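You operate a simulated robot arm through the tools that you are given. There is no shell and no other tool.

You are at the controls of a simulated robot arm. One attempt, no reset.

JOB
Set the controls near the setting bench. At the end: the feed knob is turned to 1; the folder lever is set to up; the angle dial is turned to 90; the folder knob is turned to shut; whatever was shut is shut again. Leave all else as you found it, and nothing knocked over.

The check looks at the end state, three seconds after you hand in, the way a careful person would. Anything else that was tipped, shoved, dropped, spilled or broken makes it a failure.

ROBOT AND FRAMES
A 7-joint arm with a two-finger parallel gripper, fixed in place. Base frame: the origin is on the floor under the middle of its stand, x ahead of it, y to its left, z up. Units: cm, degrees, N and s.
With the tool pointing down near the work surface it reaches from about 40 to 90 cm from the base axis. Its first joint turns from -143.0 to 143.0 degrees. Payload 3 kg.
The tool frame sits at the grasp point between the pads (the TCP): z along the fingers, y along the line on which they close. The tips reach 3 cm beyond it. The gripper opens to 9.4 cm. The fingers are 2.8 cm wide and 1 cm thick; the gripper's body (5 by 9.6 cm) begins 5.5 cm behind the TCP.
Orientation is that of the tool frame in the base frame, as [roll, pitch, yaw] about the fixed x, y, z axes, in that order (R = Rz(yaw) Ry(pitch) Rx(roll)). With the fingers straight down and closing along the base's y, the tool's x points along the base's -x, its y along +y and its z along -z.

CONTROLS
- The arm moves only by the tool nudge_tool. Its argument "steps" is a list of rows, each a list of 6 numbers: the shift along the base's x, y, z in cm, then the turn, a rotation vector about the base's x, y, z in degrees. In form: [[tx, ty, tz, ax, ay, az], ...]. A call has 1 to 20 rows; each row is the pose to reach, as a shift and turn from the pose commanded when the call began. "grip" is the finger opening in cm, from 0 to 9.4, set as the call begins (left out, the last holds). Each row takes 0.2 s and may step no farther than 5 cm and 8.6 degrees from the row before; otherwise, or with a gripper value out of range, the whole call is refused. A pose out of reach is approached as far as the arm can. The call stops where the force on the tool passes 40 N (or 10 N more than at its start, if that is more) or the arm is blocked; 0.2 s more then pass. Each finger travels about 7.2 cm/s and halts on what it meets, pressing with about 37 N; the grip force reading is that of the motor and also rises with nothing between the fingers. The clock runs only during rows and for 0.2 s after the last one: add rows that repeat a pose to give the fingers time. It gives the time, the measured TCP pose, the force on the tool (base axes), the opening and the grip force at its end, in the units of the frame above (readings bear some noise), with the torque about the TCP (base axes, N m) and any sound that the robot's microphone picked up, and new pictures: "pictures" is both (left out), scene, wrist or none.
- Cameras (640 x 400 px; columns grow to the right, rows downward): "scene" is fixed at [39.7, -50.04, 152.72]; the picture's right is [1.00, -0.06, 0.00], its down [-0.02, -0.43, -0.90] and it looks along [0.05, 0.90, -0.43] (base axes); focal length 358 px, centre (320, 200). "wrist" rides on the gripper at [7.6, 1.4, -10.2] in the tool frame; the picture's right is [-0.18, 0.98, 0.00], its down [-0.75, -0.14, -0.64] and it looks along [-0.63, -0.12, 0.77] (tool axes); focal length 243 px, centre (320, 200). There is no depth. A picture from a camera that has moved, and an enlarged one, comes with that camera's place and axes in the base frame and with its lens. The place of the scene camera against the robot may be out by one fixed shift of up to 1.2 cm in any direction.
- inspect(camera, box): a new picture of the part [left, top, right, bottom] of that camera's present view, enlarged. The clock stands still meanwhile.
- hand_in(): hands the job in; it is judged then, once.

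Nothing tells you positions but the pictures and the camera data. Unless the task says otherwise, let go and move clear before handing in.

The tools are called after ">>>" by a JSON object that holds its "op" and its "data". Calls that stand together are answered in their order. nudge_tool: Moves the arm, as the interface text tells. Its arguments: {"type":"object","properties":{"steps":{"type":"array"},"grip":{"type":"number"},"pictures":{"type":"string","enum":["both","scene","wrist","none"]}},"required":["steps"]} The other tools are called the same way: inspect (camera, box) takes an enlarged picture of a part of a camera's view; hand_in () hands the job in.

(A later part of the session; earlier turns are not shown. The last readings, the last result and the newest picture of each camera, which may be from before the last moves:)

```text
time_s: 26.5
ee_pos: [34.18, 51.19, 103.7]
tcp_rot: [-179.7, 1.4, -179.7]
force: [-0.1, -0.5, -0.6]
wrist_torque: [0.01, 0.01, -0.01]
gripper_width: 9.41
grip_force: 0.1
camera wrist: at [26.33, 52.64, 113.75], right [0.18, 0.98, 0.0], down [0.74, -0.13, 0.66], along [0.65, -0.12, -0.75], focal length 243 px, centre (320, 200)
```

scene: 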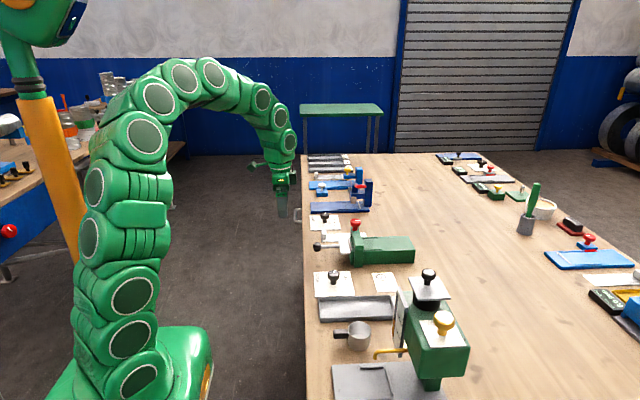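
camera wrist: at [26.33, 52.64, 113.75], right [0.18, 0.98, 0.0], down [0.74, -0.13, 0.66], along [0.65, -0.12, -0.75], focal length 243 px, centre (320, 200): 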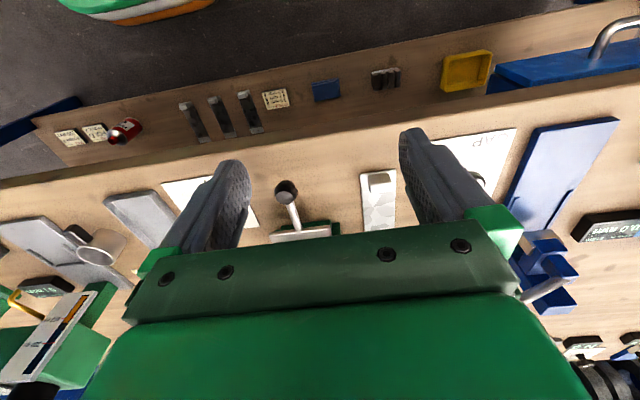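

>>> {"op": "inspect", "data": {"camera": "wrist", "box": [20, 50, 360, 180]}}

>>> {"op": "inspect", "data": {"camera": "wrist", "box": [340, 0, 640, 160]}}

>>> {"op": "inspect", "data": {"camera": "wrist", "box": [0, 160, 180, 400]}}

>>> {"op": "inspect", "data": {"camera": "scene", "box": [280, 180, 430, 300]}}

```text
1.88 times, centred on (190, 115) of wrist
camera zoom: at [26.33, 52.64, 113.75], right [0.18, 0.98, 0.0], down [0.74, -0.13, 0.66], along [0.65, -0.12, -0.75], focal length 457 px, centre (565, 360)
```

zoom: 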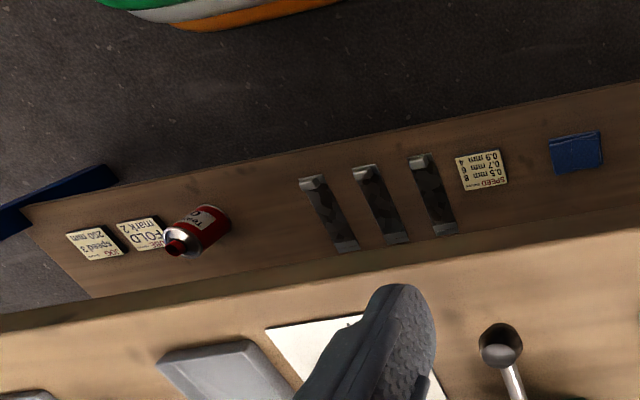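

```text
2.13 times, centred on (490, 80) of wrist
camera zoom: at [26.33, 52.64, 113.75], right [0.18, 0.98, 0.0], down [0.74, -0.13, 0.66], along [0.65, -0.12, -0.75], focal length 518 px, centre (-43, 456)
```

zoom: 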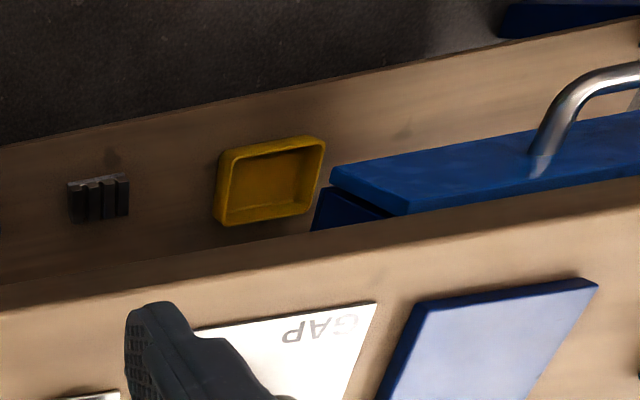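

```text
1.67 times, centred on (90, 280) of wrist
camera zoom: at [26.33, 52.64, 113.75], right [0.18, 0.98, 0.0], down [0.74, -0.13, 0.66], along [0.65, -0.12, -0.75], focal length 404 px, centre (703, 67)
```

zoom: 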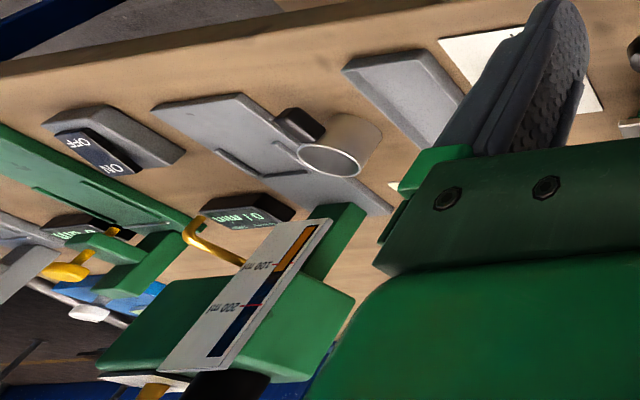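

```text
3.33 times, centred on (355, 240) of scene
camera zoom: at [39.7, -50.04, 152.72], right [1.0, -0.06, 0.0], down [-0.02, -0.43, -0.9], along [0.05, 0.9, -0.43], focal length 1192 px, centre (203, 67)
```

zoom: 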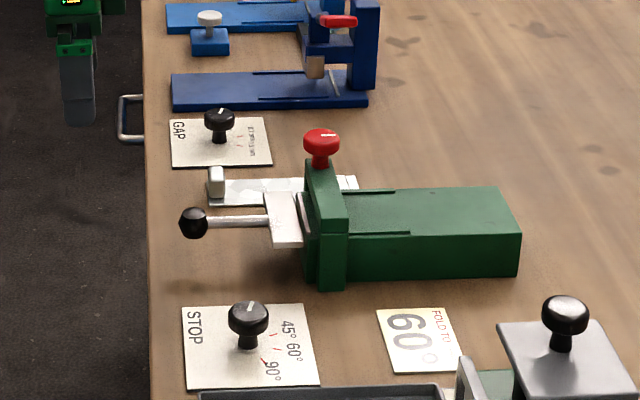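

The shelf below holds only cards and loose parts, so the gold knob is the feed knob. I estimate: gold knob (63, -5, 107), STOP dial (48, 32, 90), red folder knob (57, 49, 97), lever ball (44, 45, 91). I will go close over the folder to read its red knob.

>>> {"op": "nudge_tool", "data": {"steps": [[4, 0, 1, 0, 0, 0], [8, 0, 2, 0, 0, 0], [12, 0, 2, 0, 0, 0], [15, 0, 2, 0, 0, 0], [15, 0, 2, 0, 0, 0]]}}

>>> {"op": "inspect", "data": {"camera": "wrist", "box": [220, 60, 440, 220]}}

```text
time_s: 27.7
ee_pos: [49.06, 51.29, 105.89]
tcp_rot: [-179.6, 1.3, -179.7]
force: [0.0, -0.2, -0.2]
wrist_torque: [0.0, -0.04, -0.01]
gripper_width: 9.42
grip_force: 0.0
camera wrist: at [41.25, 52.65, 115.95], right [0.18, 0.98, 0.0], down [0.74, -0.13, 0.66], along [0.65, -0.12, -0.75], focal length 243 px, centre (320, 200)
```

scene: 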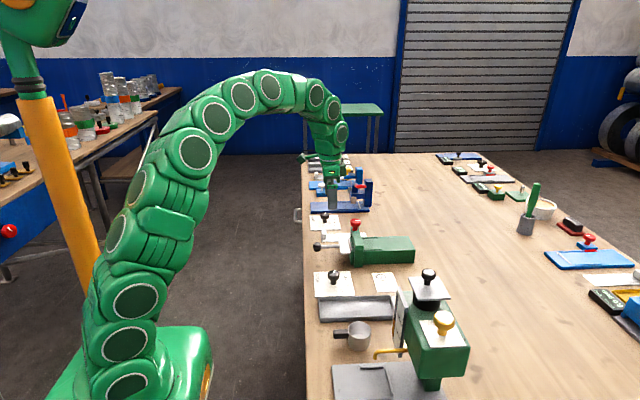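
wrist: 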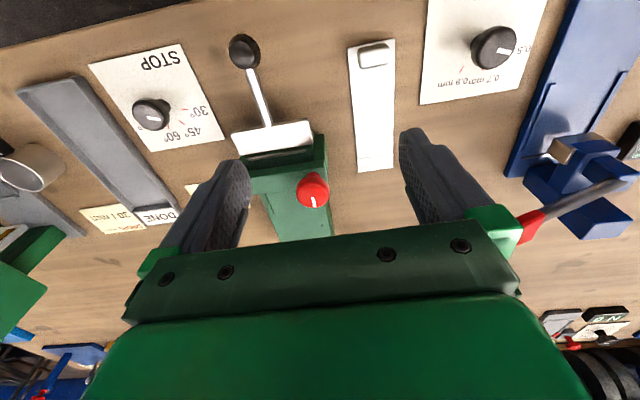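

```text
2.50 times, centred on (330, 140) of wrist
camera zoom: at [41.25, 52.65, 115.95], right [0.18, 0.98, 0.0], down [0.74, -0.13, 0.66], along [0.65, -0.12, -0.75], focal length 606 px, centre (295, 350)
```

zoom: 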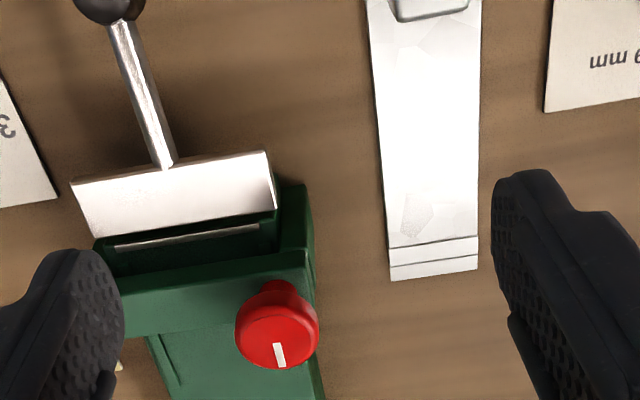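

The red knob's white pointer now points away from the robot (+x); I see no printed labels yet. I will enlarge the knob and the STOP dial in both views.

>>> {"op": "inspect", "data": {"camera": "scene", "box": [335, 210, 383, 240]}}

>>> {"op": "inspect", "data": {"camera": "scene", "box": [310, 262, 358, 300]}}

>>> {"op": "inspect", "data": {"camera": "wrist", "box": [80, 40, 230, 160]}}

>>> {"op": "inspect", "data": {"camera": "wrist", "box": [250, 120, 370, 240]}}

```text
13.33 times, centred on (359, 225) of scene
camera zoom: at [39.7, -50.04, 152.72], right [1.0, -0.06, 0.0], down [-0.02, -0.43, -0.9], along [0.05, 0.9, -0.43], focal length 4770 px, centre (-200, -133)
```

zoom: 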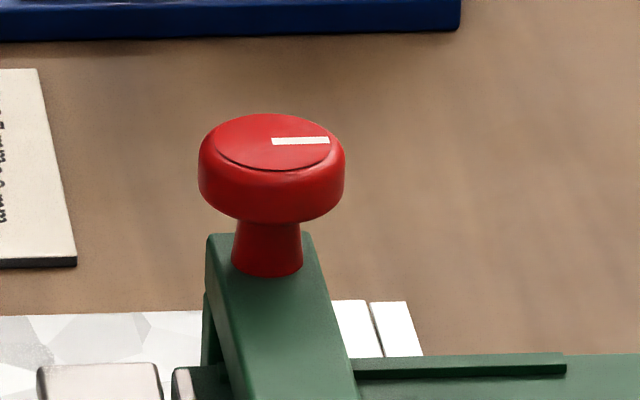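

```text
10.53 times, centred on (334, 281) of scene
camera zoom: at [39.7, -50.04, 152.72], right [1.0, -0.06, 0.0], down [-0.02, -0.43, -0.9], along [0.05, 0.9, -0.43], focal length 3766 px, centre (173, -653)
```

zoom: 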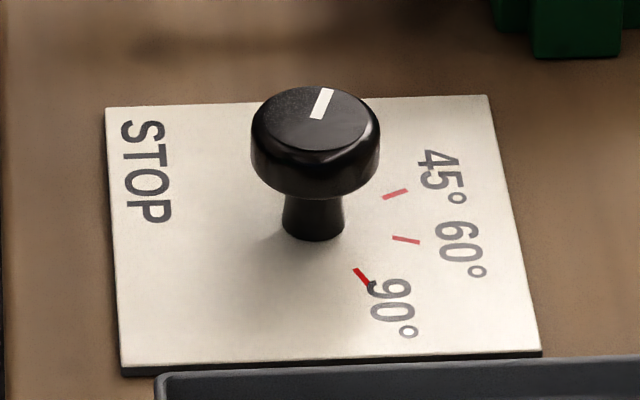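

```text
3.33 times, centred on (155, 100) of wrist
camera zoom: at [41.25, 52.65, 115.95], right [0.18, 0.98, 0.0], down [0.74, -0.13, 0.66], along [0.65, -0.12, -0.75], focal length 809 px, centre (870, 533)
```

zoom: 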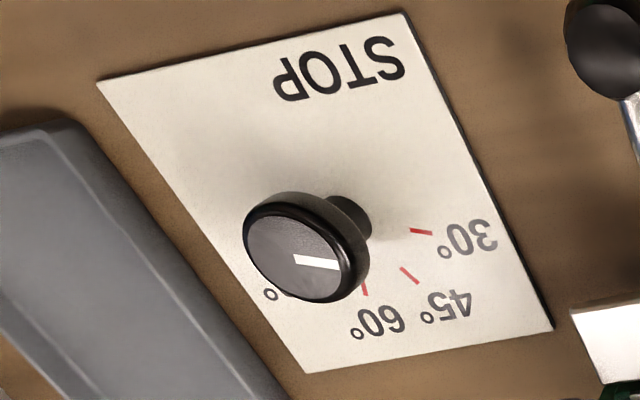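

```text
3.33 times, centred on (310, 180) of wrist
camera zoom: at [41.25, 52.65, 115.95], right [0.18, 0.98, 0.0], down [0.74, -0.13, 0.66], along [0.65, -0.12, -0.75], focal length 809 px, centre (353, 267)
```

zoom: 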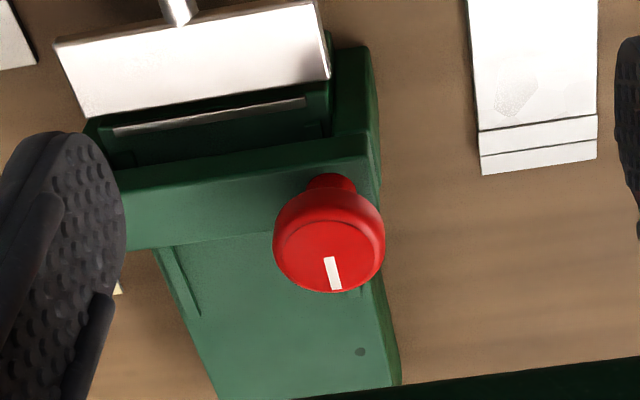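

I now have good dial geometry: STOP dial centre (48.5, 32.3), knob top z≈90.3, plate z≈86.7, ticks 30/45/60/90 spaced about 47° clockwise, pointer on 30. I will start with the angle dial: hover over it with the fingers pre-turned so I can twist clockwise in strokes.

>>> {"op": "nudge_tool", "data": {"steps": [[0, -4.5, 0, 0, 1.3, 7], [0, -9, 0, 0, 1.3, 14], [0, -13.5, -0.5, 0, 1.3, 21], [-0.3, -17.5, -2.5, 0, 1.3, 28], [-0.56, -19, -6, 0, 1.3, 35], [-0.56, -19, -6, 0, 1.3, 35], [-0.56, -19, -6, 0, 1.3, 35]], "grip": 6}}

```text
time_s: 29.3
ee_pos: [48.32, 32.05, 99.88]
tcp_rot: [180.0, 0.2, -144.7]
force: [0.7, -0.4, 0.3]
wrist_torque: [-0.01, 0.0, 0.02]
gripper_width: 5.97
grip_force: 0.0
camera wrist: at [41.21, 28.91, 110.08], right [-0.42, 0.91, 0.0], down [0.7, 0.32, 0.64], along [0.58, 0.27, -0.77], focal length 243 px, centre (320, 200)
```

scene: 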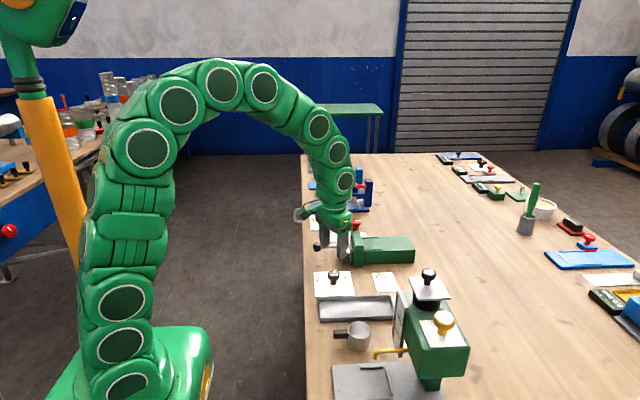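
wrist: 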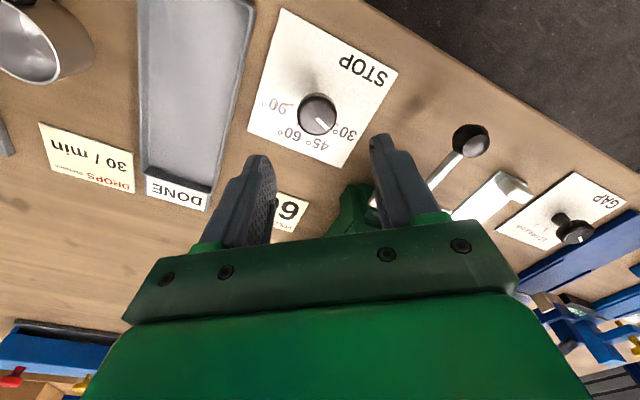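

>>> {"op": "inspect", "data": {"camera": "wrist", "box": [240, 60, 400, 170]}}

>>> {"op": "inspect", "data": {"camera": "scene", "box": [310, 210, 390, 300]}}

```text
3.64 times, centred on (320, 115) of wrist
camera zoom: at [41.21, 28.91, 110.08], right [-0.42, 0.91, 0.0], down [0.7, 0.32, 0.64], along [0.58, 0.27, -0.77], focal length 882 px, centre (320, 509)
```

zoom: 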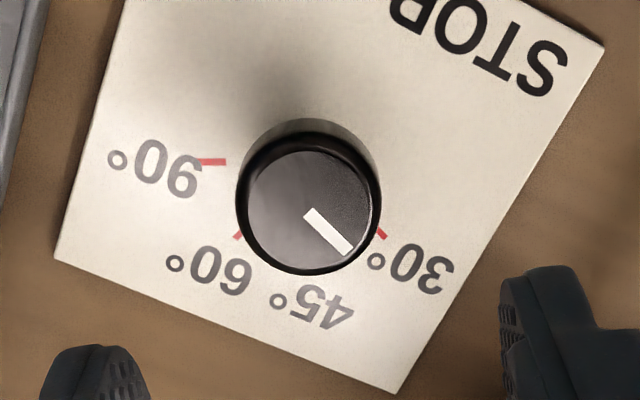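

```text
4.44 times, centred on (350, 255) of scene
camera zoom: at [39.7, -50.04, 152.72], right [1.0, -0.06, 0.0], down [-0.02, -0.43, -0.9], along [0.05, 0.9, -0.43], focal length 1590 px, centre (187, -44)
```

zoom: 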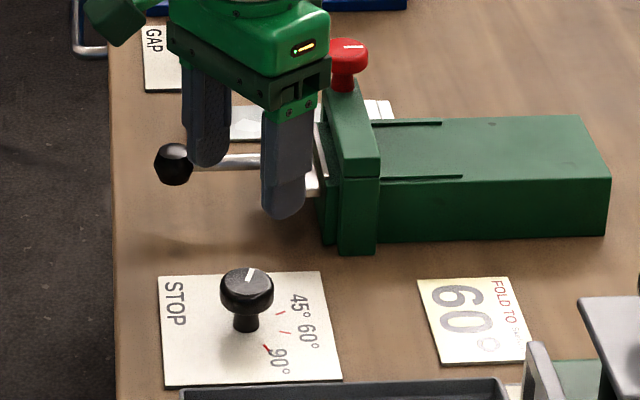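

The wrist view puts the knob centre at (48.2, 32.0), right below the tool, pointer about 20° off +y on the 30 mark. I will go straight down around the knob, tips staying about 1 cm above the plate.

>>> {"op": "nudge_tool", "data": {"steps": [[-0.1, 0, -4.5, 0, 0, 0], [-0.1, 0, -7.5, 0, 0, 0], [-0.1, 0, -9.2, 0, 0, 0], [-0.1, 0, -9.2, 0, 0, 0]]}}

```text
time_s: 30.3
ee_pos: [48.52, 32.24, 90.55]
tcp_rot: [180.0, 0.2, -144.7]
force: [-0.2, -0.7, -0.7]
wrist_torque: [-0.03, -0.01, -0.02]
gripper_width: 5.99
grip_force: 0.1
camera wrist: at [41.46, 29.08, 100.97], right [-0.42, 0.91, 0.0], down [0.7, 0.32, 0.64], along [0.58, 0.27, -0.77], focal length 243 px, centre (320, 200)
```

scene: 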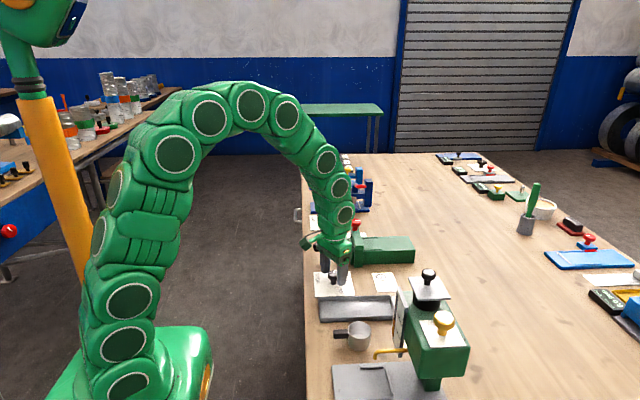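
wrist: 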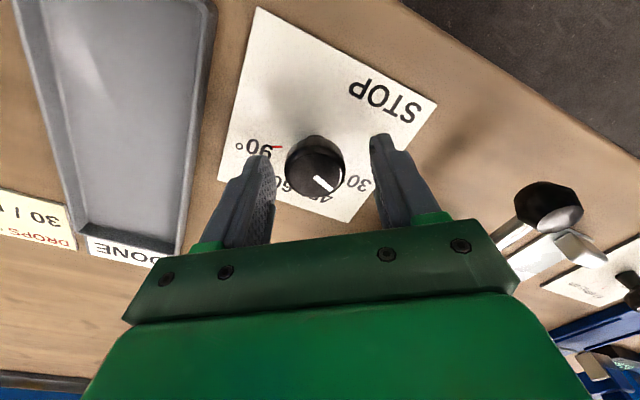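

>>> {"op": "inspect", "data": {"camera": "wrist", "box": [200, 90, 440, 250]}}

>>> {"op": "inspect", "data": {"camera": "scene", "box": [300, 230, 370, 300]}}

```text
2.50 times, centred on (320, 170) of wrist
camera zoom: at [41.46, 29.08, 100.97], right [-0.42, 0.91, 0.0], down [0.7, 0.32, 0.64], along [0.58, 0.27, -0.77], focal length 606 px, centre (320, 275)
```

zoom: 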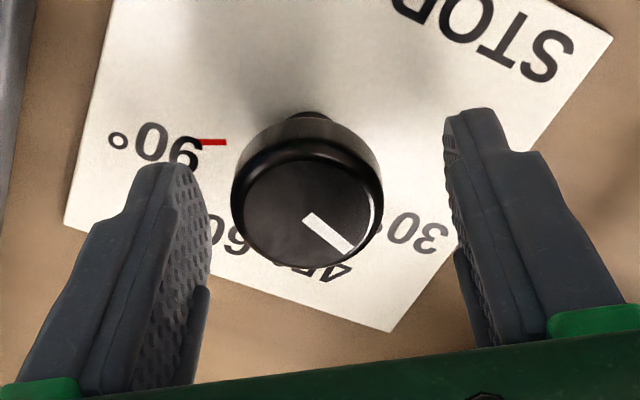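

```text
5.71 times, centred on (335, 265) of scene
camera zoom: at [39.7, -50.04, 152.72], right [1.0, -0.06, 0.0], down [-0.02, -0.43, -0.9], along [0.05, 0.9, -0.43], focal length 2044 px, centre (234, -171)
```

zoom: 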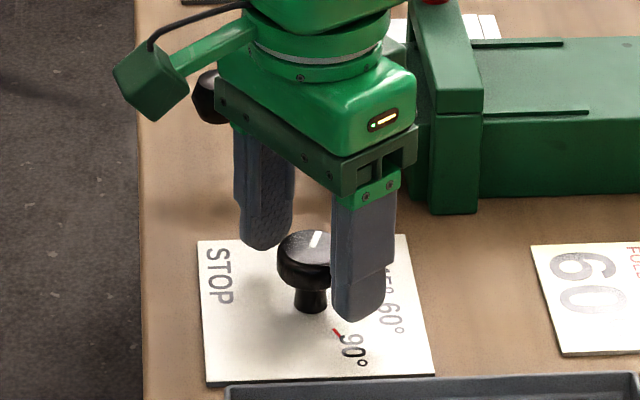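

The knob stands between the fingers, slightly off centre toward the near-left. I will shift a little to centre it and then close on it.

>>> {"op": "nudge_tool", "data": {"steps": [[-0.4, -0.45, 0, 0, 0, 0], [-0.4, -0.45, 0, 0, 0, 0]], "pictures": "wrist"}}

>>> {"op": "inspect", "data": {"camera": "wrist", "box": [200, 90, 440, 250]}}

```text
time_s: 30.9
ee_pos: [47.99, 31.81, 90.74]
tcp_rot: [179.8, 0.1, -144.8]
force: [-0.4, -0.6, 0.1]
wrist_torque: [0.02, 0.0, -0.01]
gripper_width: 6.0
grip_force: 0.1
camera wrist: at [40.99, 28.56, 100.96], right [-0.42, 0.91, 0.0], down [0.7, 0.32, 0.64], along [0.58, 0.27, -0.77], focal length 243 px, centre (320, 200)
```

wrist: 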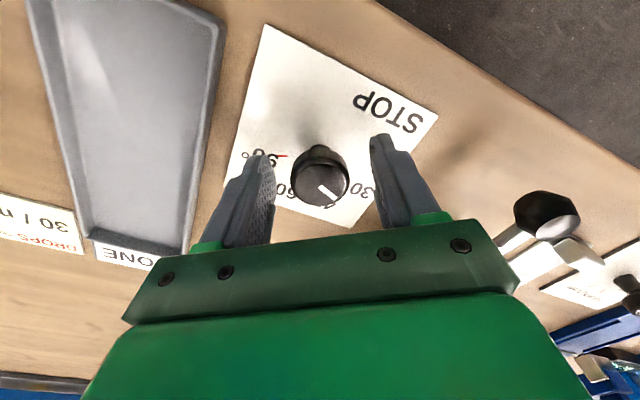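

```text
2.50 times, centred on (320, 170) of wrist
camera zoom: at [40.99, 28.56, 100.96], right [-0.42, 0.91, 0.0], down [0.7, 0.32, 0.64], along [0.58, 0.27, -0.77], focal length 606 px, centre (320, 275)
```

zoom: 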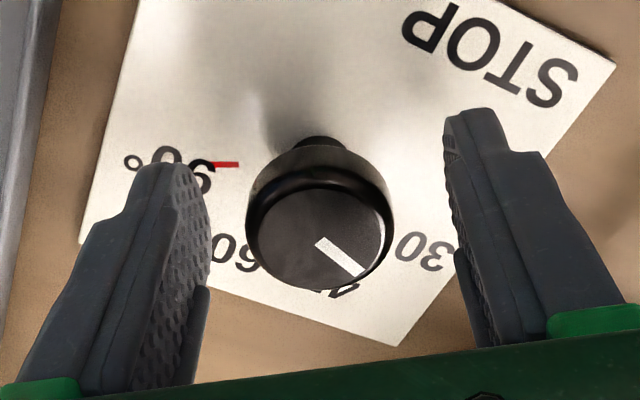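

The knob is now centred. Closing the fingers on it.

>>> {"op": "nudge_tool", "data": {"steps": [[0, 0, 0, 0, 0, 0], [0, 0, 0, 0, 0, 0], [0, 0, 0, 0, 0, 0]], "grip": 2, "pictures": "wrist"}}

```text
time_s: 31.7
ee_pos: [48.14, 31.66, 90.7]
tcp_rot: [179.9, 0.1, -144.7]
force: [16.1, -21.0, -2.0]
wrist_torque: [-0.5, -0.33, -0.13]
gripper_width: 3.43
grip_force: 45.8
camera wrist: at [41.04, 28.49, 100.96], right [-0.42, 0.91, 0.0], down [0.7, 0.32, 0.64], along [0.58, 0.27, -0.77], focal length 243 px, centre (320, 200)
```

wrist: 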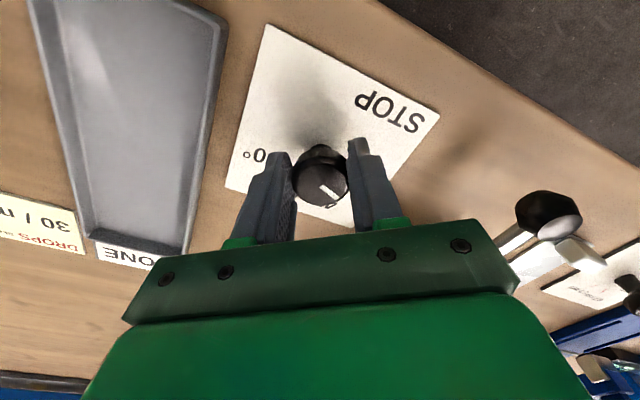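

Gripped at 3.43 cm, with about 26 N of side load along the closing line, so I am slightly off centre. I will ease the hand a little in the direction of the push.

>>> {"op": "nudge_tool", "data": {"steps": [[0.06, -0.08, 0, 0, 0, 0], [0.06, -0.08, 0, 0, 0, 0]], "pictures": "none"}}

```text
time_s: 32.3
ee_pos: [48.18, 31.54, 90.78]
tcp_rot: [179.8, 0.0, -144.7]
force: [-18.8, -0.9, 11.6]
wrist_torque: [-0.08, 0.64, 0.02]
gripper_width: 3.47
grip_force: 44.8
```

>>> {"op": "nudge_tool", "data": {"steps": [[0, 0, 0, 0, 0, 0], [0, 0, 0, 0, 0, 0]], "pictures": "none"}}

```text
time_s: 32.9
ee_pos: [48.0, 31.64, 90.69]
tcp_rot: [179.8, 0.1, -144.7]
force: [-34.7, 8.6, 16.4]
wrist_torque: [0.15, 0.93, 0.19]
gripper_width: 3.45
grip_force: 45.2
```

Load is building in -x; I will relax the hand in that direction.

>>> {"op": "nudge_tool", "data": {"steps": [[-0.1, 0.03, 0.03, 0, 0, 0], [-0.1, 0.03, 0.03, 0, 0, 0], [-0.1, 0.03, 0.03, 0, 0, 0]], "pictures": "none"}}

```text
time_s: 33.7
ee_pos: [48.04, 31.69, 90.72]
tcp_rot: [179.9, 0.1, -144.8]
force: [-37.0, 14.5, 6.7]
wrist_torque: [0.34, 0.71, 0.16]
gripper_width: 3.44
grip_force: 45.3
```

The side load does not settle, so I will open, let the arm settle, and re-measure the centring.

>>> {"op": "nudge_tool", "data": {"steps": [[0, 0, 0, 0, 0, 0], [0, 0, 0, 0, 0, 0], [0, 0, 0, 0, 0, 0]], "grip": 5.5, "pictures": "wrist"}}

>>> {"op": "inspect", "data": {"camera": "wrist", "box": [200, 90, 440, 250]}}

```text
time_s: 34.5
ee_pos: [48.08, 31.71, 90.7]
tcp_rot: [179.9, 0.1, -144.7]
force: [0.4, 0.1, 0.2]
wrist_torque: [-0.01, 0.0, 0.01]
gripper_width: 5.51
grip_force: 0.0
camera wrist: at [41.14, 28.44, 100.96], right [-0.42, 0.91, 0.0], down [0.7, 0.32, 0.64], along [0.58, 0.27, -0.77], focal length 243 px, centre (320, 200)
```

wrist: 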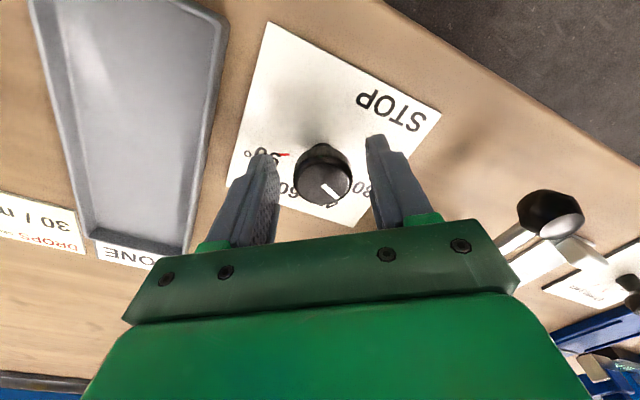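

```text
2.50 times, centred on (320, 170) of wrist
camera zoom: at [41.14, 28.44, 100.96], right [-0.42, 0.91, 0.0], down [0.7, 0.32, 0.64], along [0.58, 0.27, -0.77], focal length 606 px, centre (320, 275)
```

zoom: 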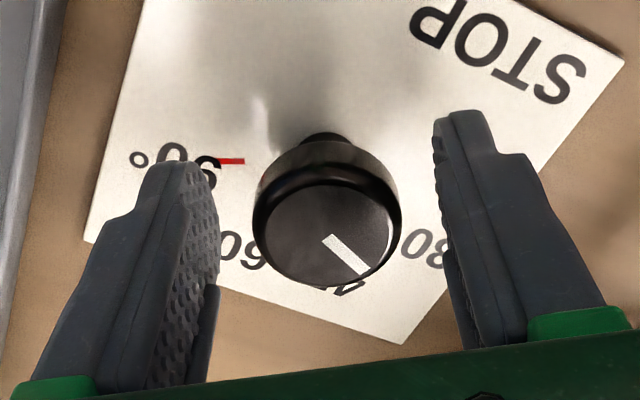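

The knob is nearly centred; I will make a tiny correction and close again.

>>> {"op": "nudge_tool", "data": {"steps": [[0.02, -0.025, 0, 0, 0, 0], [0.02, -0.025, 0, 0, 0, 0], [0.02, -0.025, 0, 0, 0, 0]], "grip": 3.3, "pictures": "none"}}

>>> {"op": "nudge_tool", "data": {"steps": [[0, 0, 0, 0, 0, 0], [0, 0, 0, 0, 0, 0]], "pictures": "none"}}

```text
time_s: 35.3
ee_pos: [48.12, 31.67, 90.73]
tcp_rot: [180.0, 0.1, -144.8]
force: [-2.0, 5.5, 2.0]
wrist_torque: [0.14, 0.03, 0.0]
gripper_width: 3.61
grip_force: 2.0
```

```text
time_s: 35.9
ee_pos: [48.11, 31.66, 90.66]
tcp_rot: [179.9, 0.1, -144.7]
force: [-3.7, 4.6, 1.2]
wrist_torque: [0.15, 0.09, 0.02]
gripper_width: 3.64
grip_force: 3.3
```

The grip force scales with the commanded opening. Load is small now; I will tighten moderately.

>>> {"op": "nudge_tool", "data": {"steps": [[0, 0, 0, 0, 0, 0], [0, 0, 0, 0, 0, 0]], "grip": 2.6, "pictures": "none"}}

```text
time_s: 36.5
ee_pos: [48.12, 31.81, 90.68]
tcp_rot: [179.7, 0.1, -144.7]
force: [-13.0, 17.9, 0.5]
wrist_torque: [0.36, 0.35, 0.11]
gripper_width: 3.45
grip_force: 45.0
```

I will take out the remaining side load and turn clockwise by 70° as the first stroke.

>>> {"op": "nudge_tool", "data": {"steps": [[-0.025, 0.035, 0, 0, 0, 0], [-0.025, 0.035, 0, 0, 0, -4], [-0.025, 0.035, 0, 0, 0, -12], [-0.025, 0.035, 0, 0, 0, -20], [-0.025, 0.035, 0, 0, 0, -20]], "pictures": "wrist"}}

>>> {"op": "inspect", "data": {"camera": "wrist", "box": [200, 90, 440, 250]}}

```text
time_s: 37.7
ee_pos: [48.05, 31.94, 90.63]
tcp_rot: [179.8, 0.3, -164.6]
force: [-14.6, 19.3, 30.6]
wrist_torque: [0.59, 0.32, 0.09]
gripper_width: 3.43
grip_force: 44.8
camera wrist: at [40.3, 31.23, 100.89], right [-0.08, 1.0, 0.0], down [0.76, 0.06, 0.64], along [0.64, 0.06, -0.76], focal length 243 px, centre (320, 200)
```

wrist: 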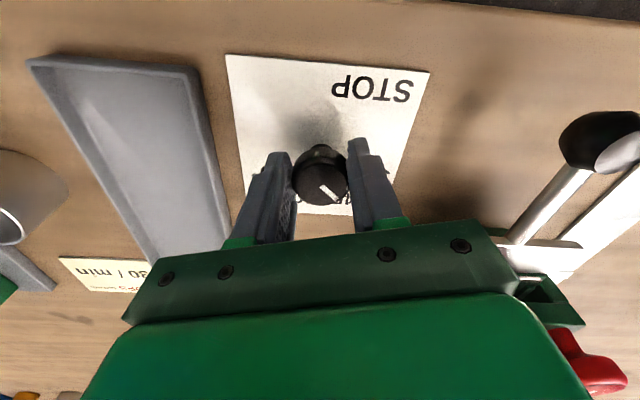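

```text
2.50 times, centred on (320, 170) of wrist
camera zoom: at [40.3, 31.23, 100.89], right [-0.08, 1.0, 0.0], down [0.76, 0.06, 0.64], along [0.64, 0.06, -0.76], focal length 606 px, centre (320, 275)
```

zoom: 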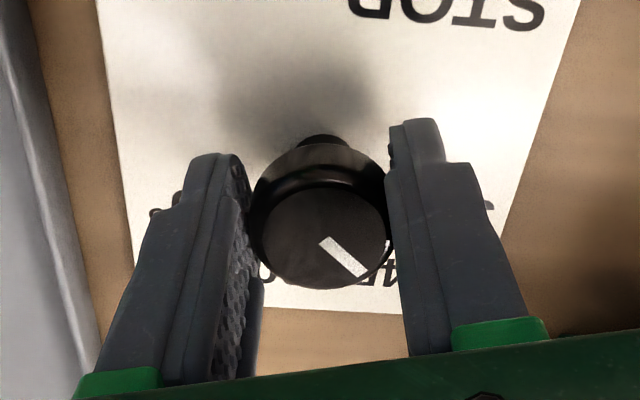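

The knob follows the fingers (now about 20° turned). Upward load is 30 N, so I will raise the hand slightly and then carry on.

>>> {"op": "nudge_tool", "data": {"steps": [[-0.03, 0.04, 0.06, 0, 0, 0], [-0.03, 0.04, 0.06, 0, 0, 0]], "pictures": "none"}}

```text
time_s: 38.3
ee_pos: [48.02, 31.81, 90.68]
tcp_rot: [179.8, 0.2, -164.5]
force: [-12.7, 20.8, 26.2]
wrist_torque: [0.56, -0.08, 0.11]
gripper_width: 3.44
grip_force: 45.2
```

>>> {"op": "nudge_tool", "data": {"steps": [[-0.04, 0.06, 0.12, 0, 0, 0], [-0.04, 0.06, 0.12, 0, 0, 0]], "pictures": "none"}}

```text
time_s: 38.9
ee_pos: [48.08, 31.86, 90.54]
tcp_rot: [179.9, 0.2, -164.7]
force: [2.1, 2.5, -3.7]
wrist_torque: [0.15, -0.1, 0.01]
gripper_width: 3.45
grip_force: 44.7
stopped in row 2: the force on the tool passed its limit at 46 N (the readings are from after the stop); the commanded pose is now the measured one
```

The stop re-zeroed the command at the measured pose and the load vanished. I will continue turning clockwise.

>>> {"op": "nudge_tool", "data": {"steps": [[0, 0, 0, 0, 0, -8], [0, 0, 0, 0, 0, -16], [0, 0, 0, 0, 0, -24], [0, 0, 0, 0, 0, -32], [0, 0, 0, 0, 0, -32]], "pictures": "none"}}

```text
time_s: 39.7
ee_pos: [48.14, 32.03, 90.75]
tcp_rot: [179.9, 0.1, 174.5]
force: [2.1, 3.3, -3.4]
wrist_torque: [0.08, -0.01, 0.05]
gripper_width: 3.45
grip_force: 45.3
stopped in row 3: the force on the tool passed its limit at 45 N (the readings are from after the stop); the commanded pose is now the measured one
```

>>> {"op": "nudge_tool", "data": {"steps": [[0, 0, 0, 0, 0, -8], [0, 0, 0, 0, 0, -16], [0, 0, 0, 0, 0, -24], [0, 0, 0, 0, 0, -32], [0, 0, 0, 0, 0, -32]], "pictures": "wrist"}}

```text
time_s: 40.4
ee_pos: [48.08, 32.12, 90.72]
tcp_rot: [179.5, 0.1, 157.4]
force: [6.9, 2.4, -7.3]
wrist_torque: [-0.08, -0.01, 0.03]
gripper_width: 3.47
grip_force: 44.8
stopped in row 3: the force on the tool passed its limit at 42 N (the readings are from after the stop); the commanded pose is now the measured one
camera wrist: at [41.55, 36.4, 100.93], right [0.55, 0.84, 0.01], down [0.64, -0.42, 0.64], along [0.54, -0.35, -0.77], focal length 243 px, centre (320, 200)
```

wrist: 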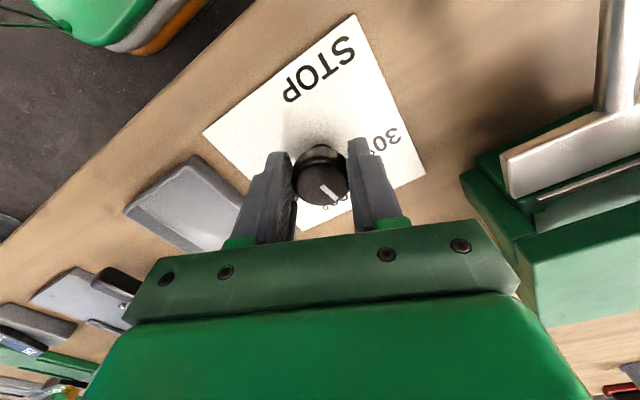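

About 58° turned and the knob follows. Continuing clockwise.

>>> {"op": "nudge_tool", "data": {"steps": [[0, 0, 0, 0, 0, -8], [0, 0, 0, 0, 0, -16], [0, 0, 0, 0, 0, -24], [0, 0, 0, 0, 0, -32], [0, 0, 0, 0, 0, -32]], "pictures": "none"}}

>>> {"op": "nudge_tool", "data": {"steps": [[0, 0, 0, 0, 0, -8], [0, 0, 0, 0, 0, -16], [0, 0, 0, 0, 0, -24], [0, 0, 0, 0, 0, -24]], "pictures": "wrist"}}

```text
time_s: 41.3
ee_pos: [48.23, 32.3, 90.67]
tcp_rot: [179.3, 0.1, 129.9]
force: [-1.3, 2.0, -7.0]
wrist_torque: [0.15, 0.12, -0.01]
gripper_width: 3.43
grip_force: 45.2
stopped in row 4: the force on the tool passed its limit at 42 N (the readings are from after the stop); the commanded pose is now the measured one
```

```text
time_s: 41.8
ee_pos: [48.32, 32.42, 90.57]
tcp_rot: [179.1, 0.1, 119.3]
force: [4.5, 2.5, -14.2]
wrist_torque: [0.17, -0.08, 0.05]
gripper_width: 3.44
grip_force: 45.2
stopped in row 2: the force on the tool passed its limit at 43 N (the readings are from after the stop); the commanded pose is now the measured one
camera wrist: at [45.62, 39.71, 100.95], right [0.95, 0.32, 0.02], down [0.24, -0.73, 0.64], along [0.22, -0.6, -0.77], focal length 243 px, centre (320, 200)
```

wrist: 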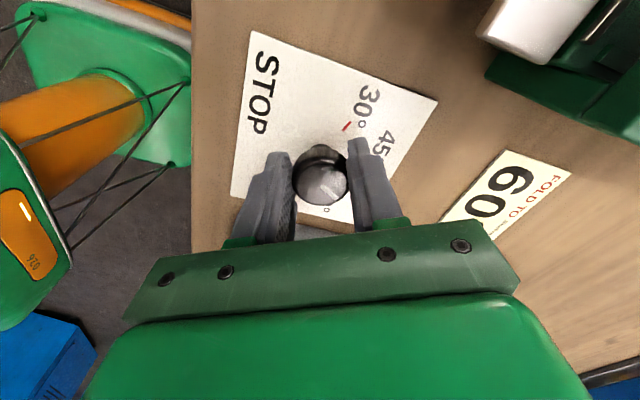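

About 96° turned. The motion shows the knob axis is at about (48.55, 32.0), so I will now rotate about that axis rather than the tool centre for the remaining ~44°.

>>> {"op": "nudge_tool", "data": {"steps": [[0.058, 0.028, 0, 0, 0, -8], [0.12, 0.05, 0, 0, 0, -16], [0.185, 0.06, 0, 0, 0, -24], [0.247, 0.061, 0, 0, 0, -32], [0.3, 0.055, 0, 0, 0, -38], [0.3, 0.055, 0, 0, 0, -38]], "pictures": "wrist"}}

```text
time_s: 43.2
ee_pos: [48.52, 32.44, 90.66]
tcp_rot: [179.2, 0.1, 81.1]
force: [3.1, 2.8, -22.7]
wrist_torque: [0.27, -0.08, 0.01]
gripper_width: 3.45
grip_force: 44.8
camera wrist: at [50.98, 39.85, 100.96], right [0.94, -0.33, 0.02], down [-0.27, -0.72, 0.64], along [-0.2, -0.61, -0.77], focal length 243 px, centre (320, 200)
```

wrist: 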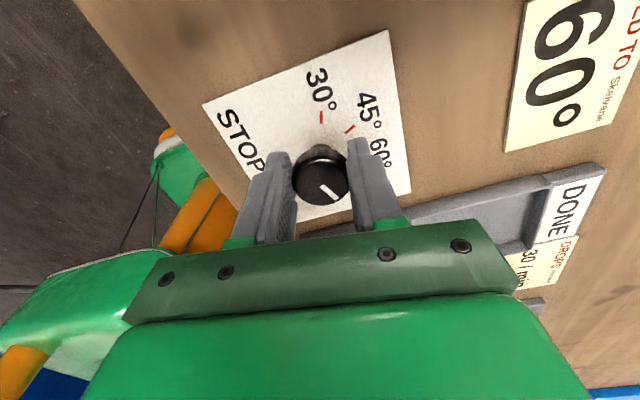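

>>> {"op": "inspect", "data": {"camera": "wrist", "box": [200, 50, 440, 250]}}

>>> {"op": "inspect", "data": {"camera": "scene", "box": [300, 230, 370, 300]}}

```text
2.00 times, centred on (320, 150) of wrist
camera zoom: at [50.98, 39.85, 100.96], right [0.94, -0.33, 0.02], down [-0.27, -0.72, 0.64], along [-0.2, -0.61, -0.77], focal length 485 px, centre (320, 300)
```

zoom: 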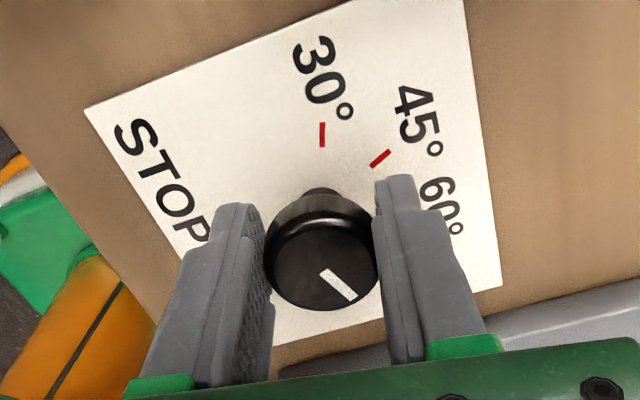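

```text
5.71 times, centred on (335, 265) of scene
camera zoom: at [39.7, -50.04, 152.72], right [1.0, -0.06, 0.0], down [-0.02, -0.43, -0.9], along [0.05, 0.9, -0.43], focal length 2044 px, centre (234, -171)
```

zoom: 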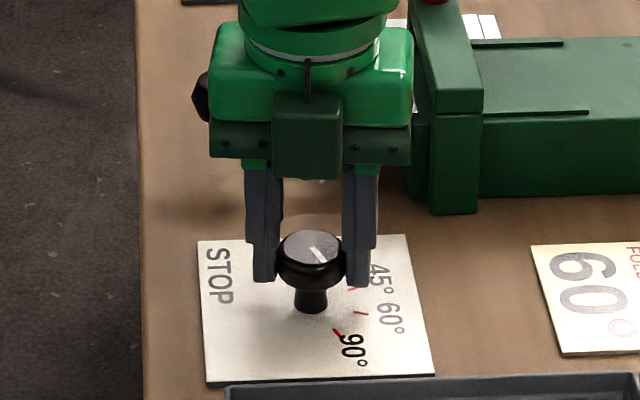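

The scene camera now sees the dial between the fingers. I will zoom in tightly to compare the pointer with the 90 tick.

>>> {"op": "inspect", "data": {"camera": "scene", "box": [320, 262, 350, 292]}}

```text
13.33 times, centred on (335, 277) of scene
camera zoom: at [39.7, -50.04, 152.72], right [1.0, -0.06, 0.0], down [-0.02, -0.43, -0.9], along [0.05, 0.9, -0.43], focal length 4770 px, centre (120, -827)
```

zoom: 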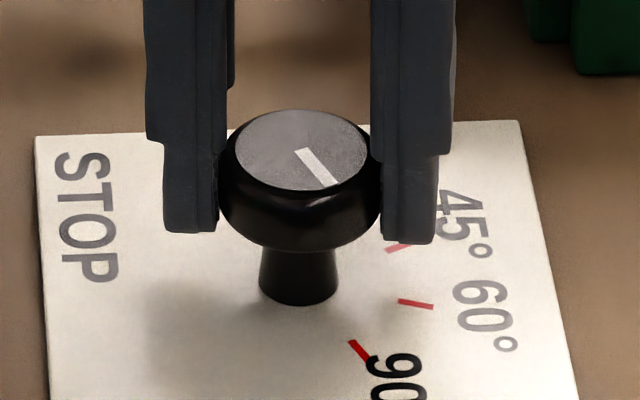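

The pointer is about 5–6° short of the 90 tick. I will add a final 6°.

>>> {"op": "nudge_tool", "data": {"steps": [[0.022, 0, 0, 0, 0, -3], [0.044, 0, 0, 0, 0, -6], [0.044, 0, 0, 0, 0, -6]], "pictures": "none"}}

>>> {"op": "inspect", "data": {"camera": "scene", "box": [320, 262, 350, 292]}}

```text
time_s: 44.0
ee_pos: [48.6, 32.48, 90.6]
tcp_rot: [179.1, 0.1, 75.2]
force: [11.9, -1.0, -13.6]
wrist_torque: [-0.33, -0.14, 0.6]
gripper_width: 3.42
grip_force: 44.9
```

```text
13.33 times, centred on (335, 277) of scene
camera zoom: at [39.7, -50.04, 152.72], right [1.0, -0.06, 0.0], down [-0.02, -0.43, -0.9], along [0.05, 0.9, -0.43], focal length 4770 px, centre (120, -827)
```

zoom: 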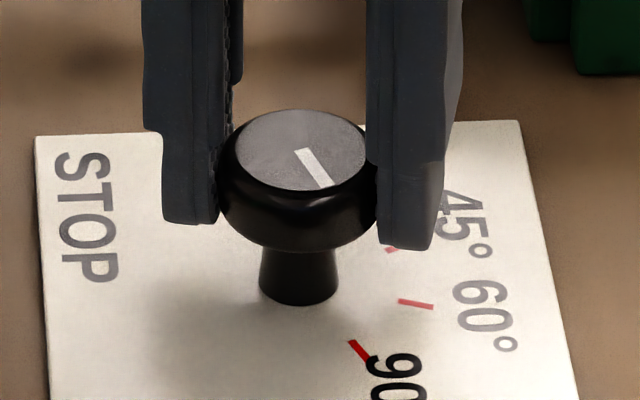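

Torque about z jumped to 0.6 N·m and the pointer now parallels the 90 tick, so the dial is at its 90 end. I will open and rise.

>>> {"op": "nudge_tool", "data": {"steps": [[0, 0, 0, 0, 0, 0], [0, 0, 0, 0, 0, 0], [0, 0, 2, 0, 0, 0], [0, 0, 6, 0, 0, 0], [0, 0, 10, 0, 0, 0], [0, 0, 10, 0, 0, 0]], "grip": 6}}

>>> {"op": "inspect", "data": {"camera": "scene", "box": [310, 262, 358, 300]}}

>>> {"op": "inspect", "data": {"camera": "wrist", "box": [220, 40, 420, 200]}}

```text
time_s: 45.4
ee_pos: [48.49, 32.59, 100.66]
tcp_rot: [179.1, 0.2, 75.2]
force: [0.7, 0.2, -0.3]
wrist_torque: [0.01, 0.0, -0.01]
gripper_width: 5.96
grip_force: 0.2
camera wrist: at [51.71, 39.67, 110.93], right [0.9, -0.43, 0.02], down [-0.34, -0.69, 0.64], along [-0.26, -0.58, -0.77], focal length 243 px, centre (320, 200)
```

scene: 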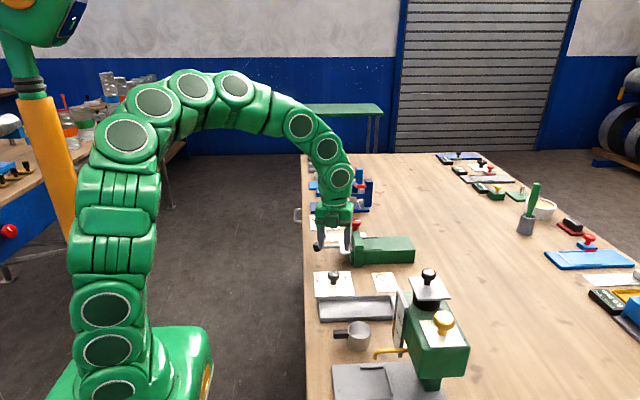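
wrist: 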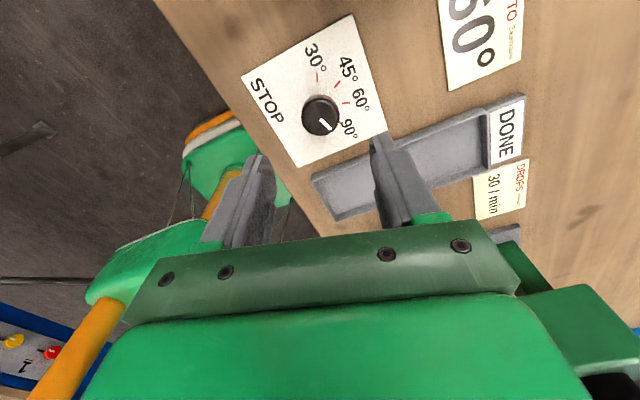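

```text
10.53 times, centred on (334, 281) of scene
camera zoom: at [39.7, -50.04, 152.72], right [1.0, -0.06, 0.0], down [-0.02, -0.43, -0.9], along [0.05, 0.9, -0.43], focal length 3766 px, centre (173, -653)
```

zoom: 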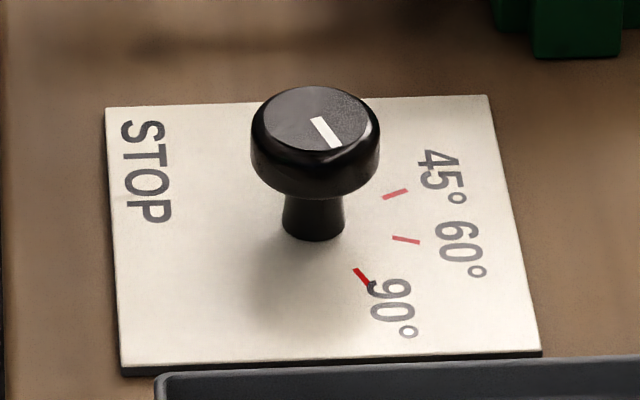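

```text
2.50 times, centred on (320, 120) of wrist
camera zoom: at [51.71, 39.67, 110.93], right [0.9, -0.43, 0.02], down [-0.34, -0.69, 0.64], along [-0.26, -0.58, -0.77], focal length 606 px, centre (320, 400)
```

zoom: 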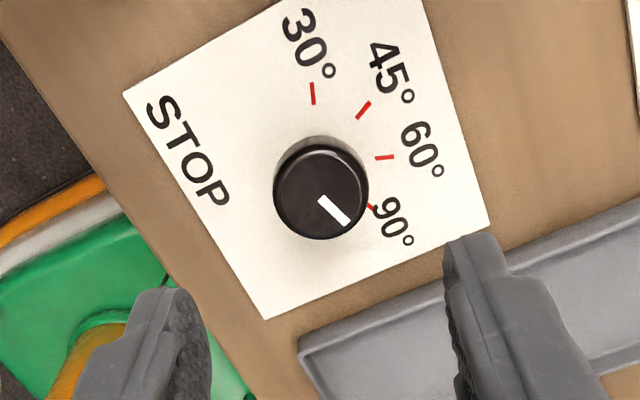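

The angle dial reads 90. Next, the red folder knob at about (56.6, 49.1), top z≈97.8: I will rise, turn the hand back to straight and hover above it.

>>> {"op": "nudge_tool", "data": {"steps": [[0, 0, 4, 0, 0, 0], [0, 0, 8, 0, 0, 8], [0.5, 1, 8, 0, 0, 16], [1, 2.5, 8, 0, 0, 24], [1.5, 4, 8, 0, 0, 32], [2, 5.5, 8, 0, 0, 40], [3, 7, 8, 0, 0, 48], [4, 9, 8, 0, 0, 56], [5, 11, 8, 0, 0, 64], [6, 13, 8, 0, 0, 72], [7, 15, 8, 0, 0, 80], [8, 16.5, 8, 0, 0, 88], [8, 16.5, 8, 0, 0, 96], [8, 16.5, 8, 0, 0, 104], [8, 16.5, 8, 0, 0, 104.8], [8, 16.5, 8, 0, 0, 104.8]]}}

>>> {"op": "inspect", "data": {"camera": "wrist", "box": [220, 40, 420, 220]}}

```text
time_s: 48.8
ee_pos: [56.47, 48.92, 108.73]
tcp_rot: [179.1, 0.1, -179.9]
force: [0.3, -0.2, -0.1]
wrist_torque: [0.0, 0.0, -0.03]
gripper_width: 6.02
grip_force: 0.1
camera wrist: at [48.86, 50.25, 118.97], right [0.18, 0.98, 0.02], down [0.75, -0.15, 0.64], along [0.63, -0.11, -0.77], focal length 243 px, centre (320, 200)
```

scene: 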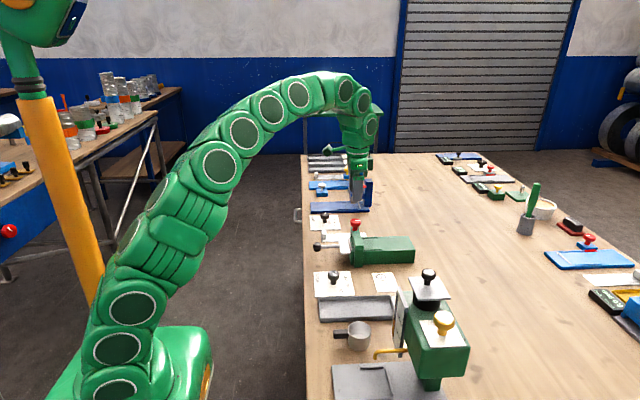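
wrist: 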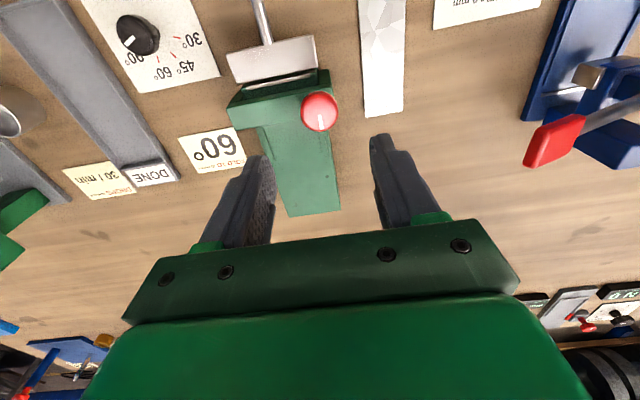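

```text
2.22 times, centred on (320, 130) of wrist
camera zoom: at [48.86, 50.25, 118.97], right [0.18, 0.98, 0.02], down [0.75, -0.15, 0.64], along [0.63, -0.11, -0.77], focal length 539 px, centre (320, 356)
```

zoom: 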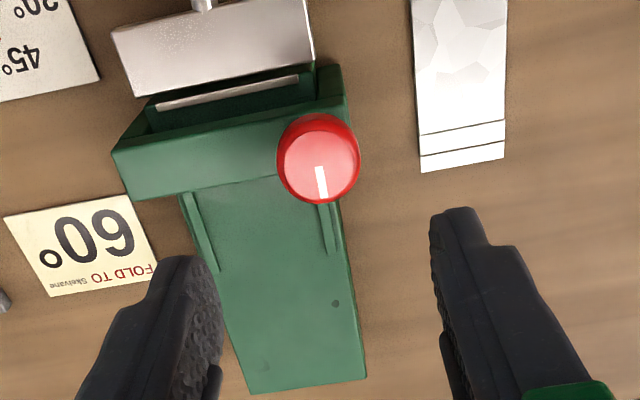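

Knob centre confirmed at (56.6, 49.1). Descending around it, fingers open along y, tips kept about 1 cm above the green beam.

>>> {"op": "nudge_tool", "data": {"steps": [[0.1, 0.12, -4, -0.9, 0, 0], [0.1, 0.12, -8, -0.9, 0, 0], [0.1, 0.12, -10.3, -0.9, 0, 0], [0.1, 0.12, -10.3, -0.9, 0, 0], [0.1, 0.12, -10.3, -0.9, 0, 0]]}}

>>> {"op": "inspect", "data": {"camera": "wrist", "box": [200, 90, 440, 250]}}

>>> {"op": "inspect", "data": {"camera": "scene", "box": [325, 200, 395, 255]}}

```text
time_s: 50.0
ee_pos: [56.52, 48.84, 98.1]
tcp_rot: [180.0, 0.1, -180.0]
force: [-0.4, 0.5, -0.8]
wrist_torque: [-0.02, -0.01, 0.01]
gripper_width: 6.0
grip_force: 0.1
camera wrist: at [48.94, 50.33, 108.45], right [0.18, 0.98, 0.0], down [0.75, -0.14, 0.64], along [0.63, -0.12, -0.77], focal length 243 px, centre (320, 200)
```

scene: 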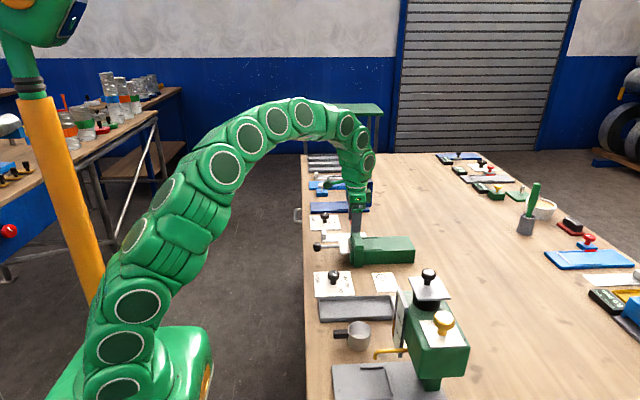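
wrist: 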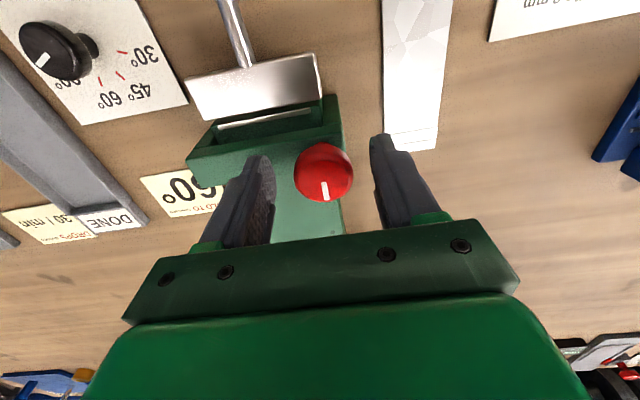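

```text
2.50 times, centred on (320, 170) of wrist
camera zoom: at [48.94, 50.33, 108.45], right [0.18, 0.98, 0.0], down [0.75, -0.14, 0.64], along [0.63, -0.12, -0.77], focal length 606 px, centre (320, 275)
```

zoom: 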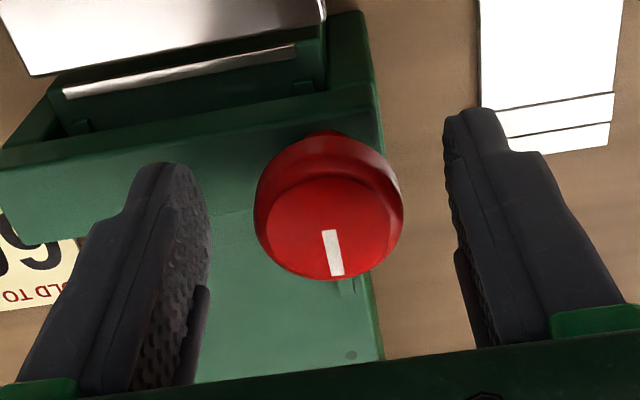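

```text
7.27 times, centred on (360, 228) of scene
camera zoom: at [39.7, -50.04, 152.72], right [1.0, -0.06, 0.0], down [-0.02, -0.43, -0.9], along [0.05, 0.9, -0.43], focal length 2602 px, centre (29, 0)
```

zoom: 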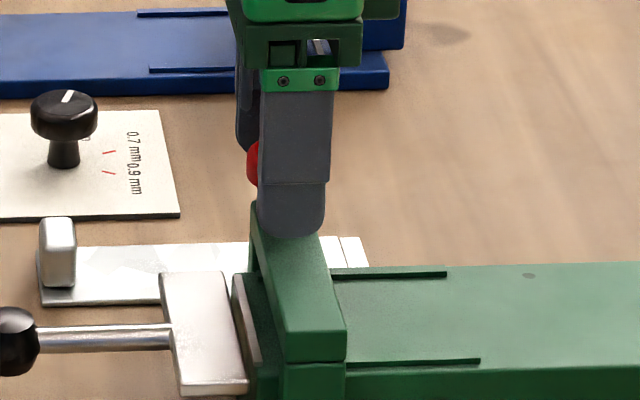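

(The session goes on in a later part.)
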